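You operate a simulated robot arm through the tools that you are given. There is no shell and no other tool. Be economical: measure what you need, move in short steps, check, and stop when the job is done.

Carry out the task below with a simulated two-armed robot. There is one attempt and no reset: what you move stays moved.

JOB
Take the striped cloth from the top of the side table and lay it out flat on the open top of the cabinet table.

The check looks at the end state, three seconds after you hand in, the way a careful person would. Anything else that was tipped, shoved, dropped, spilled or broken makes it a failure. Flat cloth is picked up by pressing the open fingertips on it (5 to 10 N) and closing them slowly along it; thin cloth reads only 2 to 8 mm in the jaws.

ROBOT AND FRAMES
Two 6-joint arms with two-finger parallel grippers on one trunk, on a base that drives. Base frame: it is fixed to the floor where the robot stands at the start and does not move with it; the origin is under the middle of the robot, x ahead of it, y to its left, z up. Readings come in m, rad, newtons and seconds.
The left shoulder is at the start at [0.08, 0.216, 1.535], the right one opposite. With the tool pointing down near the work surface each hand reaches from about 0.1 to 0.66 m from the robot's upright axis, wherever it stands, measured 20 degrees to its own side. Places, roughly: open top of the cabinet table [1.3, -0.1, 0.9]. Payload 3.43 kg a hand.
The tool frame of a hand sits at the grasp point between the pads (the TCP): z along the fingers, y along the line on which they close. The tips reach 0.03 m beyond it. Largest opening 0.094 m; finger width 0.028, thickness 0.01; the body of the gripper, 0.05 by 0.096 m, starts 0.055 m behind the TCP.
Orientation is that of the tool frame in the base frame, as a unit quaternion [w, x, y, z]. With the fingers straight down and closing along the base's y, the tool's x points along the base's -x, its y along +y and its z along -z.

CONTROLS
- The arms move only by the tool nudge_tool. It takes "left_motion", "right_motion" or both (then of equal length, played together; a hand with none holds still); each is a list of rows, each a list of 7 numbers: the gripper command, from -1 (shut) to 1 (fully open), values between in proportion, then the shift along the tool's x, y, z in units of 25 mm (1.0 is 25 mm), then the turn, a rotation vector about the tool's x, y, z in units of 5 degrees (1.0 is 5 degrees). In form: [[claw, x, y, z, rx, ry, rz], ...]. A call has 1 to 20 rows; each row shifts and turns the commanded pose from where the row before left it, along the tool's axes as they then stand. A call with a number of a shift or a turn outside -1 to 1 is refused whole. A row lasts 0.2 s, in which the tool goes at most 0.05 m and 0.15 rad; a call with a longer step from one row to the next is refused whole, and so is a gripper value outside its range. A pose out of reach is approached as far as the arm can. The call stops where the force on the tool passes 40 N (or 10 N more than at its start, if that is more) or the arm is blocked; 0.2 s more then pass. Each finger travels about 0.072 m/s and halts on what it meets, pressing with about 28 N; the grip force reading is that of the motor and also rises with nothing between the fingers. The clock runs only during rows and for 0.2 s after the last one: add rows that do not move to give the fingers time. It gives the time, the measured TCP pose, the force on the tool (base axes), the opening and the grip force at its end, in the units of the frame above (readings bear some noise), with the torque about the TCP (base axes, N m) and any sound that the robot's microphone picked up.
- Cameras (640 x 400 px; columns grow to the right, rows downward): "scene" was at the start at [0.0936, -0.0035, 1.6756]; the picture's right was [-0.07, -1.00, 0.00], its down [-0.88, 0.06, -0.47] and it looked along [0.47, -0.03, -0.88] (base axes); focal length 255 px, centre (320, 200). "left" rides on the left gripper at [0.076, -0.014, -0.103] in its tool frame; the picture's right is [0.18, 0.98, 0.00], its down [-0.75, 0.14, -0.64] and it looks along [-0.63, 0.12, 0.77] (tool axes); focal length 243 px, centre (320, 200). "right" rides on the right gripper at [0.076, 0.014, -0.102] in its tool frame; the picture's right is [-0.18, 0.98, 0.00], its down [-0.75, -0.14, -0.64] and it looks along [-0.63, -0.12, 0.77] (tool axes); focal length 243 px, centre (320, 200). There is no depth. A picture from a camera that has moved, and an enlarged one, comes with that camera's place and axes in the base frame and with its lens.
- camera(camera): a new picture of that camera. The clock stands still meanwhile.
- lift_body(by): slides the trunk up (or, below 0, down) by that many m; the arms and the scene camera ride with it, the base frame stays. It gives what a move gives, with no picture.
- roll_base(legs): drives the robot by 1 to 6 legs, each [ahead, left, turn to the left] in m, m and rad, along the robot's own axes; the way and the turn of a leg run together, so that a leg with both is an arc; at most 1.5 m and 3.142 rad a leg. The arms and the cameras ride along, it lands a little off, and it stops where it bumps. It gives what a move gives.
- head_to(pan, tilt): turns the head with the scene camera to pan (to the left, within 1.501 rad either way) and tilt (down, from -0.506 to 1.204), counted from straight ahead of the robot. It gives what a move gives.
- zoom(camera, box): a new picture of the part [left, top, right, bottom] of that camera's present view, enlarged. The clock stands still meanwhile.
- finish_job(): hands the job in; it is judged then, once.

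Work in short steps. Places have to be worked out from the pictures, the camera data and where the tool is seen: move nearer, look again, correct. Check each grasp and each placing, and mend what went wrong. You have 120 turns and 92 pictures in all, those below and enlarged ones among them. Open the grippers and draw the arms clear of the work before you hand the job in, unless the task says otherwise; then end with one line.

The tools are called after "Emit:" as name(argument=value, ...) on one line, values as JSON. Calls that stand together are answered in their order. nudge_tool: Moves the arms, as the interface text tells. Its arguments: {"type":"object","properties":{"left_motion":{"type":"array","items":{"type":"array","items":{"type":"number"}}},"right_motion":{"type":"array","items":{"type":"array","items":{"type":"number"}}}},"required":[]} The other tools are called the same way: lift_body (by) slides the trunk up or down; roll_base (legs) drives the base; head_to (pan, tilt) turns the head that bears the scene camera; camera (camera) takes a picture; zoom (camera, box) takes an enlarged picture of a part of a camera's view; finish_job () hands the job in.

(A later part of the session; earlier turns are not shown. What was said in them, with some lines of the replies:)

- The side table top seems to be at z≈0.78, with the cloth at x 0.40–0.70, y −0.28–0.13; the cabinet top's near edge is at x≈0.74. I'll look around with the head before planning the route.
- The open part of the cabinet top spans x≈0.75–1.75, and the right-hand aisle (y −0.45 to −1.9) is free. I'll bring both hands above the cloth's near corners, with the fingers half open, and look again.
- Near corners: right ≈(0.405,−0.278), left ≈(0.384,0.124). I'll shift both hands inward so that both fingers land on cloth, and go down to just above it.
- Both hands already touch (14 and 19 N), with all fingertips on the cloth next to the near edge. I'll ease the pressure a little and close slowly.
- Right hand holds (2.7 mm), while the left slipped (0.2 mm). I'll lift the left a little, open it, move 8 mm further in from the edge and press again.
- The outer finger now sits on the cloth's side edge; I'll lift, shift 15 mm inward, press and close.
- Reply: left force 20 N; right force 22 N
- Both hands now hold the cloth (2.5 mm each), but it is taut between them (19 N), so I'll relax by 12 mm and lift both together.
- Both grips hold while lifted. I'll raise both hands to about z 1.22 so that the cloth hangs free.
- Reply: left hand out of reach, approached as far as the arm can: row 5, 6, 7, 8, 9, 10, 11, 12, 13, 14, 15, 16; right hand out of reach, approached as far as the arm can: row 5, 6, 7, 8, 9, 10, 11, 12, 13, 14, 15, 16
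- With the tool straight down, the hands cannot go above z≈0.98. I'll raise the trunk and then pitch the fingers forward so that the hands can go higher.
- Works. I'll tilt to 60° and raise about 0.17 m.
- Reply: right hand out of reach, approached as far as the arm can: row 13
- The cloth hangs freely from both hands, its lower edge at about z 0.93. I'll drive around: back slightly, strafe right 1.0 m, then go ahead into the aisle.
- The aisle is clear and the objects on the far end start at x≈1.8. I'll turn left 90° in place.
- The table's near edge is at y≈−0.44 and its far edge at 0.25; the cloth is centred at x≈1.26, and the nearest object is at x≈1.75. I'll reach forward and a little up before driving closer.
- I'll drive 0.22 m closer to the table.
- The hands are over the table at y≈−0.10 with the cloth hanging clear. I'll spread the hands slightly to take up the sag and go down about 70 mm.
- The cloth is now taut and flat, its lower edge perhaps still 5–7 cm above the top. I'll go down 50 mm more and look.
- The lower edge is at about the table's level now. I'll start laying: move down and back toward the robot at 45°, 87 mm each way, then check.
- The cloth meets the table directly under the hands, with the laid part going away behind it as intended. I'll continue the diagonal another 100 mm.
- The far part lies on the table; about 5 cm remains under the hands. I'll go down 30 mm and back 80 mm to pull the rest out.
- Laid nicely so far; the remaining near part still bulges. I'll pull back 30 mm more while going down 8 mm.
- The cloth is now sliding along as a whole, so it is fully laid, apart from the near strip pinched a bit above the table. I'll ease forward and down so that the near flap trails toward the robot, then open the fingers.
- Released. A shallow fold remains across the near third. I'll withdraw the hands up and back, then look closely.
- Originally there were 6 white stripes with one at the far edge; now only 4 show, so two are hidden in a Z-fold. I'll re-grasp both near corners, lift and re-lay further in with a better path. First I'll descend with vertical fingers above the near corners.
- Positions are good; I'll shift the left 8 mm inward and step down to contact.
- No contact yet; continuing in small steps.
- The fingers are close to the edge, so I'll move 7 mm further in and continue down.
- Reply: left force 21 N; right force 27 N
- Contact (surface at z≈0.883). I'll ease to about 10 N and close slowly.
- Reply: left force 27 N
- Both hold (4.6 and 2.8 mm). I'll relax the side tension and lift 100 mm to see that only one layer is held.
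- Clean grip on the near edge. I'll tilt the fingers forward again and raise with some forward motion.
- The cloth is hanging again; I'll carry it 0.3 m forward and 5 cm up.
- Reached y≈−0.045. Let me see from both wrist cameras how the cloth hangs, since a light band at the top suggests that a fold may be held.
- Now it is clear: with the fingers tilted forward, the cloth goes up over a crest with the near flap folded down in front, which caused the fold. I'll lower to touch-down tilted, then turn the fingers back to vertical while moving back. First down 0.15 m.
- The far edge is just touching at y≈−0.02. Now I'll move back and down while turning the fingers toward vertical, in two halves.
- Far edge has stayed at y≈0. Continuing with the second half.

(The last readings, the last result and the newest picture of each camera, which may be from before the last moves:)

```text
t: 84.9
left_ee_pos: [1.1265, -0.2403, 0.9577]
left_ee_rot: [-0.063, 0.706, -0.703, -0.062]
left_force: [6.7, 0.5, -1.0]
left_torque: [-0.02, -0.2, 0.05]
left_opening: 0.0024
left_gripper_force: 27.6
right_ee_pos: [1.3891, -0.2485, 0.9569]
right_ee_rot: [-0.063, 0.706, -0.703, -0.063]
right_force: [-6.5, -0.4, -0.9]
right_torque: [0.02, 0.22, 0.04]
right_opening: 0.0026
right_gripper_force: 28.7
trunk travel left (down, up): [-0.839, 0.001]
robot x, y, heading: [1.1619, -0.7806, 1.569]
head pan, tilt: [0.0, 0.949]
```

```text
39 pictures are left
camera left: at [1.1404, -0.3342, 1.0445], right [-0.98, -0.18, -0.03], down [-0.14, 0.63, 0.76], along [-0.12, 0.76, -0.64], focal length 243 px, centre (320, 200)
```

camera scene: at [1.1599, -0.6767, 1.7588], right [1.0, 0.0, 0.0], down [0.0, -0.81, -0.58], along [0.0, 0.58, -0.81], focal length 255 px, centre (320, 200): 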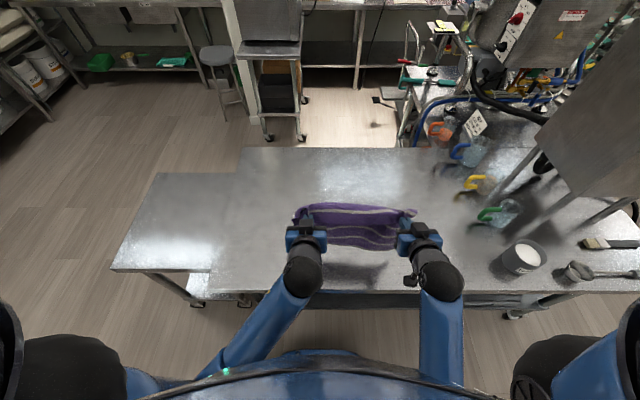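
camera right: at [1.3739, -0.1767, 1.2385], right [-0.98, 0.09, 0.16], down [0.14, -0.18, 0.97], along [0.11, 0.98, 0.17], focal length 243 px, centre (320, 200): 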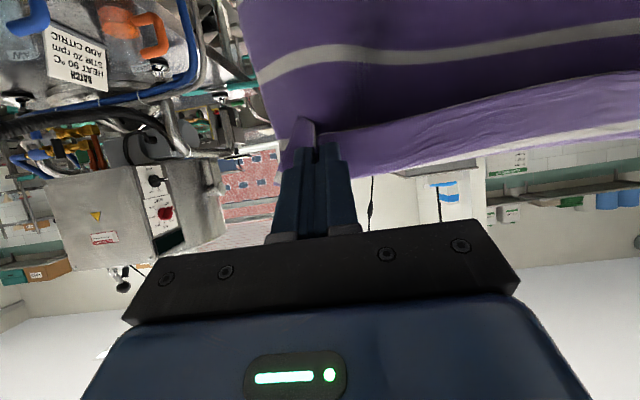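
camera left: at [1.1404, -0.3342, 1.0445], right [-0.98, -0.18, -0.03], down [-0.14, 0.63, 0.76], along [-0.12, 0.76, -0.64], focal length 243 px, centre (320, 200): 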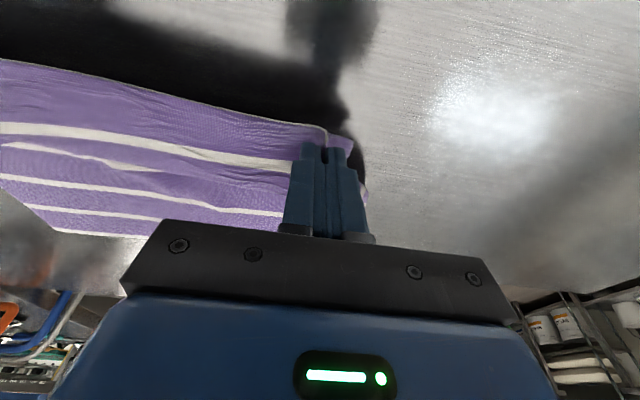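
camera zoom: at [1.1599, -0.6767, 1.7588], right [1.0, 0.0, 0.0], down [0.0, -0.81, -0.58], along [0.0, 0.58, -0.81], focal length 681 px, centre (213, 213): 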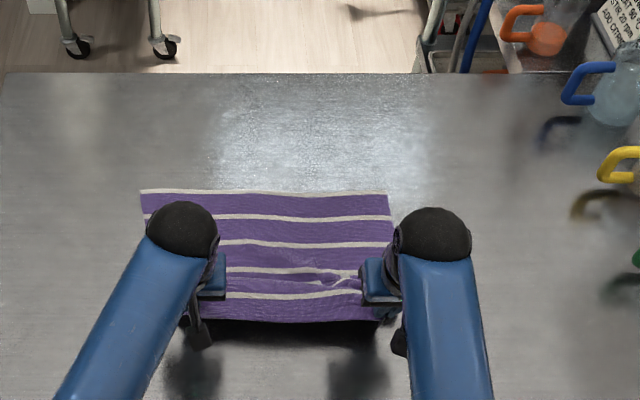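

All six stripes are visible now, with a small fold by the right hand. I'll pull back 35 mm and down 25 mm while going fully vertical.

Emit:
nudge_tool(left_motion=[[-1, 0.65, 0, 0.22, 0, 1, 0], [-1, 0.5, 0, 0.35, 0, 1, 0], [-1, 0.3, 0, 0.3, 0, 0, 0], [-1, 0, 0, 0, 0, 0, 0]], right_motion=[[-1, 0.65, 0, 0.22, 0, 1, 0], [-1, 0.5, 0, 0.35, 0, 1, 0], [-1, 0.3, 0, 0.3, 0, 0, 0], [-1, 0, 0, 0, 0, 0, 0]])

Emit:
zoom(camera="scene", box=[240, 120, 480, 270])

Emit:
camera(camera="right")

```text
t: 85.9
left_ee_pos: [1.1268, -0.2752, 0.9308]
left_ee_rot: [-0.003, 0.709, -0.705, -0.001]
left_force: [7.0, 0.6, 0.9]
left_torque: [0.01, -0.23, 0.13]
left_opening: 0.0024
left_gripper_force: 27.8
right_ee_pos: [1.3895, -0.2828, 0.9321]
right_ee_rot: [-0.002, 0.708, -0.706, -0.001]
right_force: [-7.1, -1.1, -0.7]
right_torque: [-0.04, 0.19, -0.04]
right_opening: 0.0027
right_gripper_force: 27.9
trunk travel left (down, up): [-0.839, 0.001]
robot x, y, heading: [1.1628, -0.7814, 1.574]
head pan, tilt: [0.0, 0.949]
```

```text
2.67 times, centred on (360, 195) of scene
camera zoom: at [1.1598, -0.6774, 1.7589], right [1.0, 0.0, 0.0], down [0.0, -0.81, -0.58], along [0.0, 0.58, -0.81], focal length 681 px, centre (213, 213)
```

zoom: 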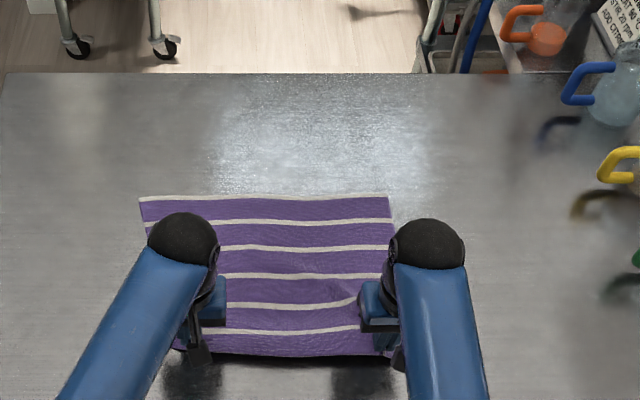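

```text
37 pictures are left
camera right: at [1.3745, -0.3594, 1.0345], right [-0.98, 0.18, 0.0], down [0.14, 0.75, 0.65], along [0.12, 0.63, -0.76], focal length 243 px, centre (320, 200)
```

right: 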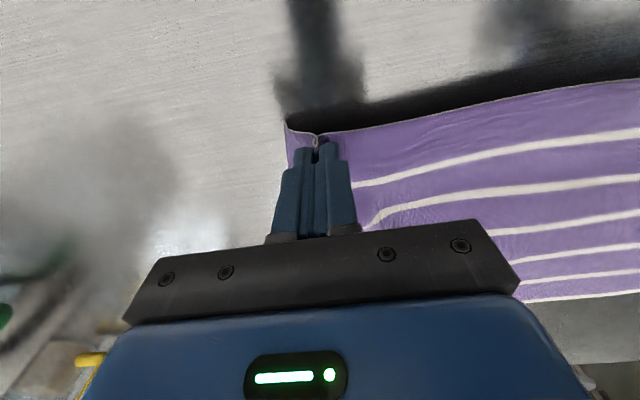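

All six stripes lie evenly. I'll lower to light contact and open slowly, so that the fingers spread the gathered pleats out again.

Emit:
nudge_tool(left_motion=[[-1, 0.1, 0, 0.3, 0, 0, 0], [-1, 0.05, 0, 0.25, 0, 0, 0], [-1, 0, 0, 0.2, 0, 0, 0], [-1, 0, 0, 0.06, 0, 0, 0], [-1, 0, 0, 0, 0, 0, 0]], right_motion=[[-1, 0.1, 0, 0.3, 0, 0, 0], [-1, 0.05, 0, 0.25, 0, 0, 0], [-1, 0, 0, 0.2, 0, 0, 0], [-1, 0, 0, 0.1, 0, 0, 0], [-1, 0, 0, 0, 0, 0, 0]])

```text
t: 87.1
left_ee_pos: [1.1263, -0.2781, 0.9112]
left_ee_rot: [-0.002, 0.708, -0.706, -0.001]
left_force: [5.3, 0.7, 2.5]
left_torque: [0.0, -0.18, 0.1]
left_opening: 0.0026
left_gripper_force: 27.7
right_ee_pos: [1.3885, -0.2854, 0.9123]
right_ee_rot: [-0.002, 0.708, -0.706, -0.003]
right_force: [-5.1, 0.3, 8.8]
right_torque: [-0.04, 0.16, -0.02]
right_opening: 0.0029
right_gripper_force: 27.8
trunk travel left (down, up): [-0.839, 0.001]
robot x, y, heading: [1.1659, -0.7795, 1.579]
head pan, tilt: [0.0, 0.949]
```

Light contact (2.5 and 8.8 N). Now I'll open slowly.

Emit:
nudge_tool(left_motion=[[-0.9, 0, 0, 0.04, 0, 0, 0], [-0.8, 0, 0, 0, 0, 0, 0], [-0.7, 0, 0, 0, 0, 0, 0], [-0.6, 0, 0, 0, 0, 0, 0], [-0.5, 0, 0, 0, 0, 0, 0], [-0.4, 0, 0, 0, 0, 0, 0], [-0.3, 0, 0, 0, 0, 0, 0], [-0.2, 0, 0, 0, 0, 0, 0], [-0.1, 0, 0, 0, 0, 0, 0], [0, 0, 0, 0, 0, 0, 0], [0.1, 0, 0, 0, 0, 0, 0], [0.1, 0, 0, 0, 0, 0, 0]], right_motion=[[-0.9, 0, 0, 0, 0, 0, 0], [-0.8, 0, 0, 0, 0, 0, 0], [-0.7, 0, 0, 0, 0, 0, 0], [-0.6, 0, 0, 0, 0, 0, 0], [-0.5, 0, 0, 0, 0, 0, 0], [-0.4, 0, 0, 0, 0, 0, 0], [-0.3, 0, 0, 0, 0, 0, 0], [-0.2, 0, 0, 0, 0, 0, 0], [-0.1, 0, 0, 0, 0, 0, 0], [0, 0, 0, 0, 0, 0, 0], [0.1, 0, 0, 0, 0, 0, 0], [0.1, 0, 0, 0, 0, 0, 0]])

Emit:
camera(camera="left")

Emit:
camera(camera="right")

```text
t: 89.7
left_ee_pos: [1.1278, -0.2784, 0.912]
left_ee_rot: [-0.003, 0.708, -0.706, -0.002]
left_force: [1.2, 0.4, 14.8]
left_torque: [0.0, 0.09, -0.03]
left_opening: 0.047
left_gripper_force: 0.2
right_ee_pos: [1.3888, -0.2872, 0.9113]
right_ee_rot: [-0.002, 0.708, -0.706, -0.002]
right_force: [0.7, 0.3, 5.5]
right_torque: [0.0, -0.11, 0.01]
right_opening: 0.0485
right_gripper_force: 0.0
trunk travel left (down, up): [-0.839, 0.001]
robot x, y, heading: [1.1574, -0.7787, 1.575]
head pan, tilt: [0.0, 0.949]
```

```text
36 pictures are left
camera left: at [1.1409, -0.3562, 1.0136], right [-0.98, -0.19, 0.0], down [-0.14, 0.75, 0.65], along [-0.12, 0.64, -0.76], focal length 243 px, centre (320, 200)
```

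left: 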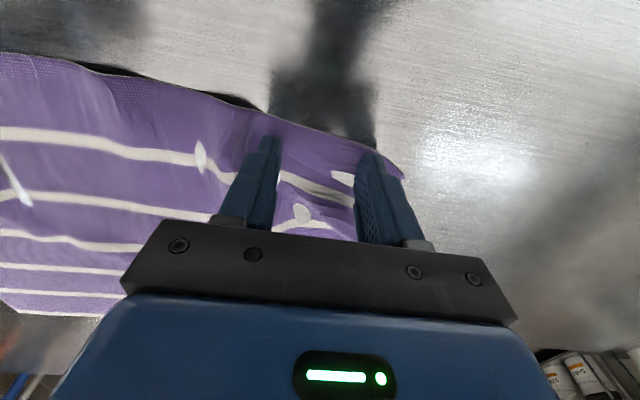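

```text
35 pictures are left
camera right: at [1.3742, -0.3637, 1.0138], right [-0.98, 0.18, 0.0], down [0.14, 0.75, 0.65], along [0.12, 0.64, -0.76], focal length 243 px, centre (320, 200)
```

right: 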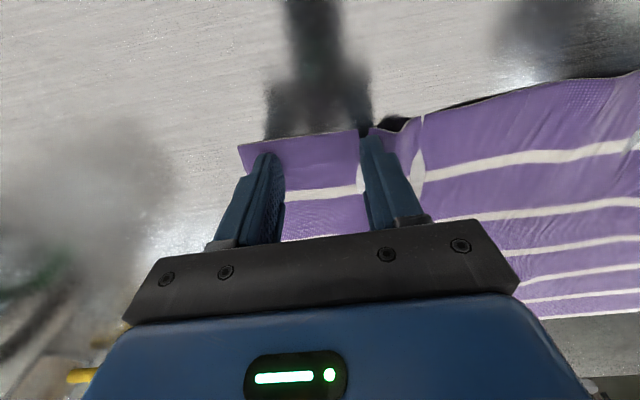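

The inner fingers pushed some slack inward: the near edge spans x 1.07–1.43, while the far edge spans 1.04–1.44. With the fingers still pressing, I'll drag the left hand outward 28 mm and the right 10 mm to stretch it.

Emit:
nudge_tool(left_motion=[[0.1, 0, 0.25, -0.02, 0, 0, 0], [0.1, 0, 0.25, 0, 0, 0, 0], [0.1, 0, 0.25, 0, 0, 0, 0], [0.1, 0, 0.25, 0, 0, 0, 0], [0.1, 0, 0.15, 0, 0, 0, 0], [0.1, 0, 0, 0, 0, 0, 0]], right_motion=[[0.1, 0, -0.1, 0.05, 0, 0, 0], [0.1, 0, -0.1, 0, 0, 0, 0], [0.1, 0, -0.1, 0, 0, 0, 0], [0.1, 0, -0.1, 0, 0, 0, 0], [0.1, 0, -0.05, 0, 0, 0, 0], [0.1, 0, 0, 0, 0, 0, 0]])

Emit:
camera(camera="left")

Emit:
camera(camera="right")

```text
t: 91.1
left_ee_pos: [1.0966, -0.2807, 0.9125]
left_ee_rot: [-0.004, 0.708, -0.706, -0.003]
left_force: [2.9, 0.1, 4.1]
left_torque: [0.01, -0.04, 0.03]
left_opening: 0.0507
left_gripper_force: 0.0
right_ee_pos: [1.3985, -0.2863, 0.9112]
right_ee_rot: [-0.003, 0.708, -0.706, -0.002]
right_force: [-6.6, 0.4, 23.0]
right_torque: [-0.11, 0.26, -0.01]
right_opening: 0.0486
right_gripper_force: 0.1
trunk travel left (down, up): [-0.839, 0.001]
robot x, y, heading: [1.1604, -0.7828, 1.572]
head pan, tilt: [0.0, 0.949]
```

```text
34 pictures are left
camera left: at [1.1108, -0.3574, 1.0139], right [-0.98, -0.19, 0.0], down [-0.15, 0.75, 0.65], along [-0.12, 0.64, -0.76], focal length 243 px, centre (320, 200)
```

left: 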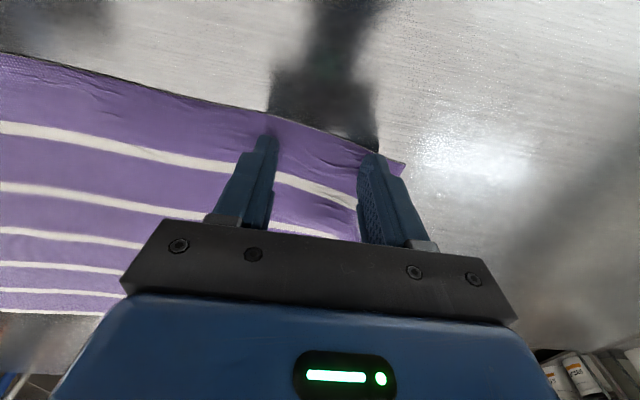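

```text
33 pictures are left
camera right: at [1.384, -0.3638, 1.0135], right [-0.98, 0.18, 0.0], down [0.14, 0.75, 0.65], along [0.12, 0.64, -0.76], focal length 243 px, centre (320, 200)
```

right: 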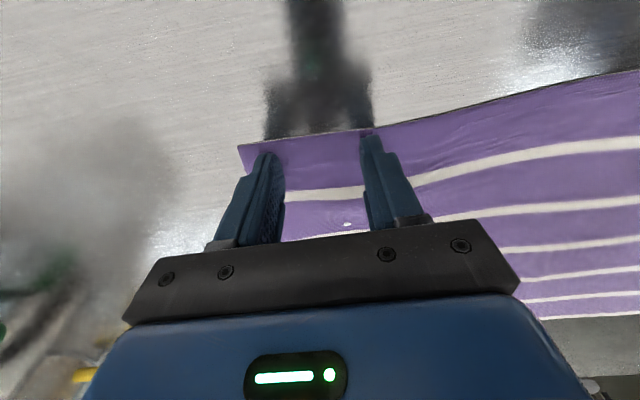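

The cloth is flat and smooth now. I'll lift both hands straight up and away, then inspect.

Emit:
nudge_tool(left_motion=[[0.1, 0, 0, -0.3, 0, 0, 0], [0.1, 0, 0, -0.6, 0, 0, 0], [0.1, 0, 0, -1, 0, 0, 0], [0.1, 0, 0, -1, 0, 0, 0], [0.1, 0.9, 0, 0, 0, 0, 0], [0.1, 0.9, 0, 0, 0, 0, 0], [0.1, 0.9, 0.3, 0, 0, 0, 0], [0.1, 0.9, 0.3, 0, 0, 0, 0], [0.1, 0.9, 0.3, 0, 0, 0, 0], [0.1, 0, 0, 0, 0, 0, 0]], right_motion=[[0.1, 0, 0, -0.3, 0, 0, 0], [0.1, 0, 0, -0.6, 0, 0, 0], [0.1, 0, 0, -1, 0, 0, 0], [0.1, 0, 0, -1, 0, 0, 0], [0.1, 0.9, 0, 0, 0, 0, 0], [0.1, 0.9, 0, 0, 0, 0, 0], [0.1, 0.9, -0.3, 0, 0, 0, 0], [0.1, 0.9, -0.3, 0, 0, 0, 0], [0.1, 0.9, -0.3, 0, 0, 0, 0], [0.1, 0, 0, 0, 0, 0, 0]])

Emit:
zoom(camera="scene", box=[260, 170, 420, 270])

Emit:
camera(camera="scene")

Emit:
camera(camera="left")

Emit:
camera(camera="right")

```text
t: 93.3
left_ee_pos: [1.0773, -0.3909, 0.9824]
left_ee_rot: [-0.002, 0.708, -0.706, -0.001]
left_force: [0.7, 0.7, 0.0]
left_torque: [0.0, 0.0, -0.03]
left_opening: 0.0518
left_gripper_force: 0.1
right_ee_pos: [1.4237, -0.3974, 0.9809]
right_ee_rot: [-0.002, 0.708, -0.706, -0.001]
right_force: [0.2, 0.5, 1.1]
right_torque: [-0.01, -0.02, 0.01]
right_opening: 0.0517
right_gripper_force: 0.0
trunk travel left (down, up): [-0.839, 0.001]
robot x, y, heading: [1.1626, -0.7831, 1.576]
head pan, tilt: [0.0, 0.949]
```

```text
4.00 times, centred on (340, 220) of scene
camera zoom: at [1.1598, -0.6765, 1.7588], right [1.0, 0.0, 0.0], down [0.0, -0.81, -0.58], along [0.0, 0.58, -0.81], focal length 1022 px, centre (240, 120)
```

zoom: 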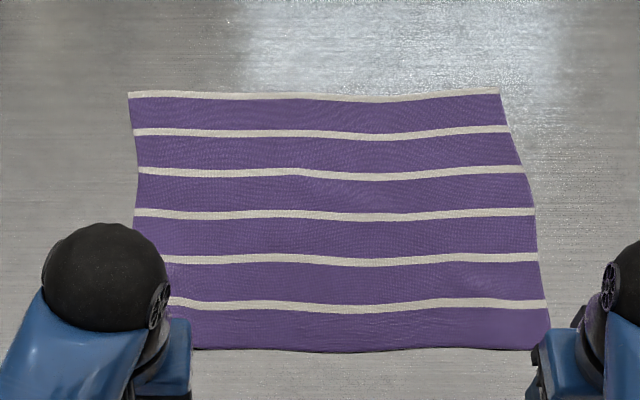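

```text
31 pictures are left
camera scene: at [1.1598, -0.6765, 1.7588], right [1.0, 0.0, 0.0], down [0.0, -0.81, -0.58], along [0.0, 0.58, -0.81], focal length 255 px, centre (320, 200)
```

scene: 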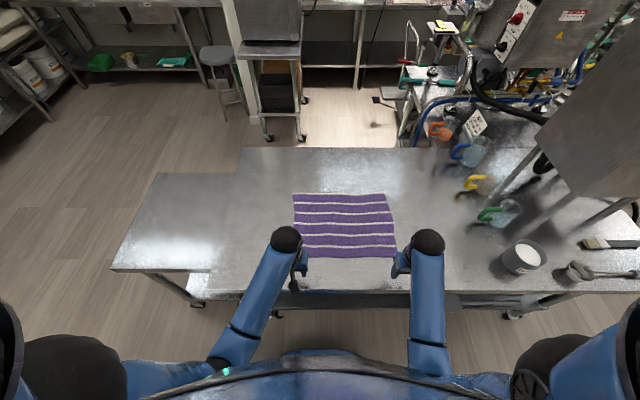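

```text
30 pictures are left
camera left: at [1.0906, -0.469, 1.0853], right [-0.98, -0.19, 0.0], down [-0.14, 0.75, 0.64], along [-0.12, 0.63, -0.76], focal length 243 px, centre (320, 200)
```

left: 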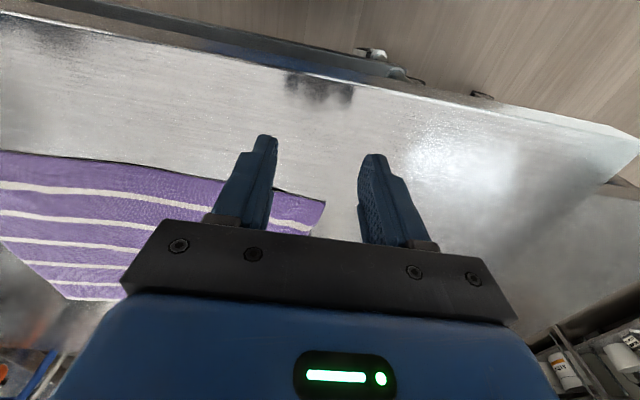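

```text
29 pictures are left
camera right: at [1.4093, -0.4746, 1.0836], right [-0.98, 0.18, 0.0], down [0.14, 0.75, 0.64], along [0.12, 0.63, -0.76], focal length 243 px, centre (320, 200)
```

right: 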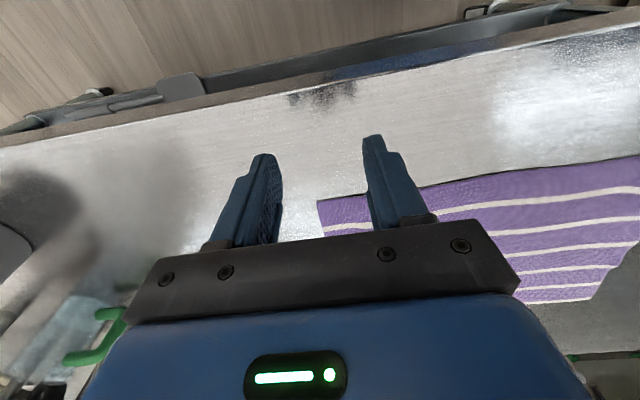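

The cloth lies flat with all six stripes visible and no folds, and nothing else has been touched. I'll raise the hands a bit, open them and back the robot away.

Emit:
nudge_tool(left_motion=[[1, 0, 0, -0.8, 0, 0, 0], [1, 0, 0, -0.8, 0, 0, 0], [1, 0, 0, 0, 0, 0, 0]], right_motion=[[1, 0, 0, -0.8, 0, 0, 0], [1, 0, 0, -0.8, 0, 0, 0], [1, 0, 0, 0, 0, 0, 0]])

Emit:
roll_base(legs=[[-0.25, 0, 0]])

Emit:
camera(camera="scene")

```text
t: 94.1
left_ee_pos: [1.0769, -0.3912, 1.0231]
left_ee_rot: [-0.002, 0.708, -0.706, 0.0]
left_force: [0.4, 0.0, 0.1]
left_torque: [-0.04, -0.02, 0.0]
left_opening: 0.0941
left_gripper_force: 0.0
right_ee_pos: [1.4233, -0.3968, 1.0218]
right_ee_rot: [-0.001, 0.708, -0.706, -0.002]
right_force: [-0.2, 0.2, -0.6]
right_torque: [0.02, 0.0, 0.03]
right_opening: 0.0942
right_gripper_force: 0.1
trunk travel left (down, up): [-0.839, 0.001]
robot x, y, heading: [1.1581, -0.7796, 1.575]
head pan, tilt: [0.0, 0.949]
```

```text
t: 95.9
left_ee_pos: [1.0778, -0.6389, 1.0218]
left_ee_rot: [-0.001, 0.708, -0.706, 0.001]
left_force: [0.3, -0.1, -0.1]
left_torque: [-0.03, -0.04, -0.01]
left_opening: 0.094
left_gripper_force: 0.1
right_ee_pos: [1.4241, -0.6463, 1.0199]
right_ee_rot: [0.0, 0.708, -0.706, 0.0]
right_force: [0.1, 0.1, -0.2]
right_torque: [0.0, 0.01, 0.02]
right_opening: 0.0937
right_gripper_force: 0.1
trunk travel left (down, up): [-0.839, 0.001]
robot x, y, heading: [1.1597, -1.0277, 1.572]
head pan, tilt: [0.0, 0.949]
```

```text
28 pictures are left
camera scene: at [1.1606, -0.9218, 1.7583], right [1.0, 0.0, 0.0], down [0.0, -0.82, -0.58], along [0.0, 0.58, -0.82], focal length 255 px, centre (320, 200)
```

scene: 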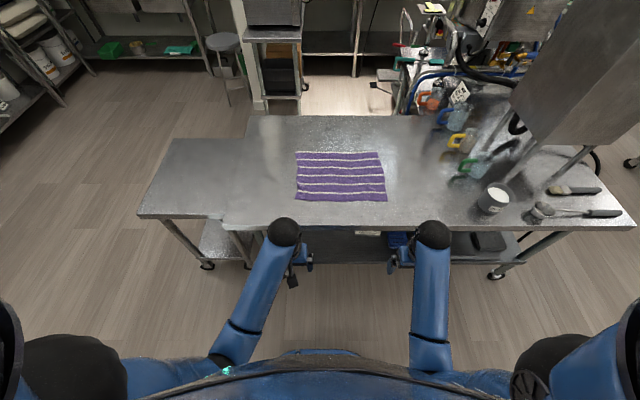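

The cloth lies flat on the open top, the grippers are open and clear of the work, and nothing else was disturbed. I'm handing in.

Emit:
finish_job()

```text
The job is handed in.
```

The striped cloth is laid out flat on the open top of the cabinet table, both grippers are open and clear, and nothing else was moved.
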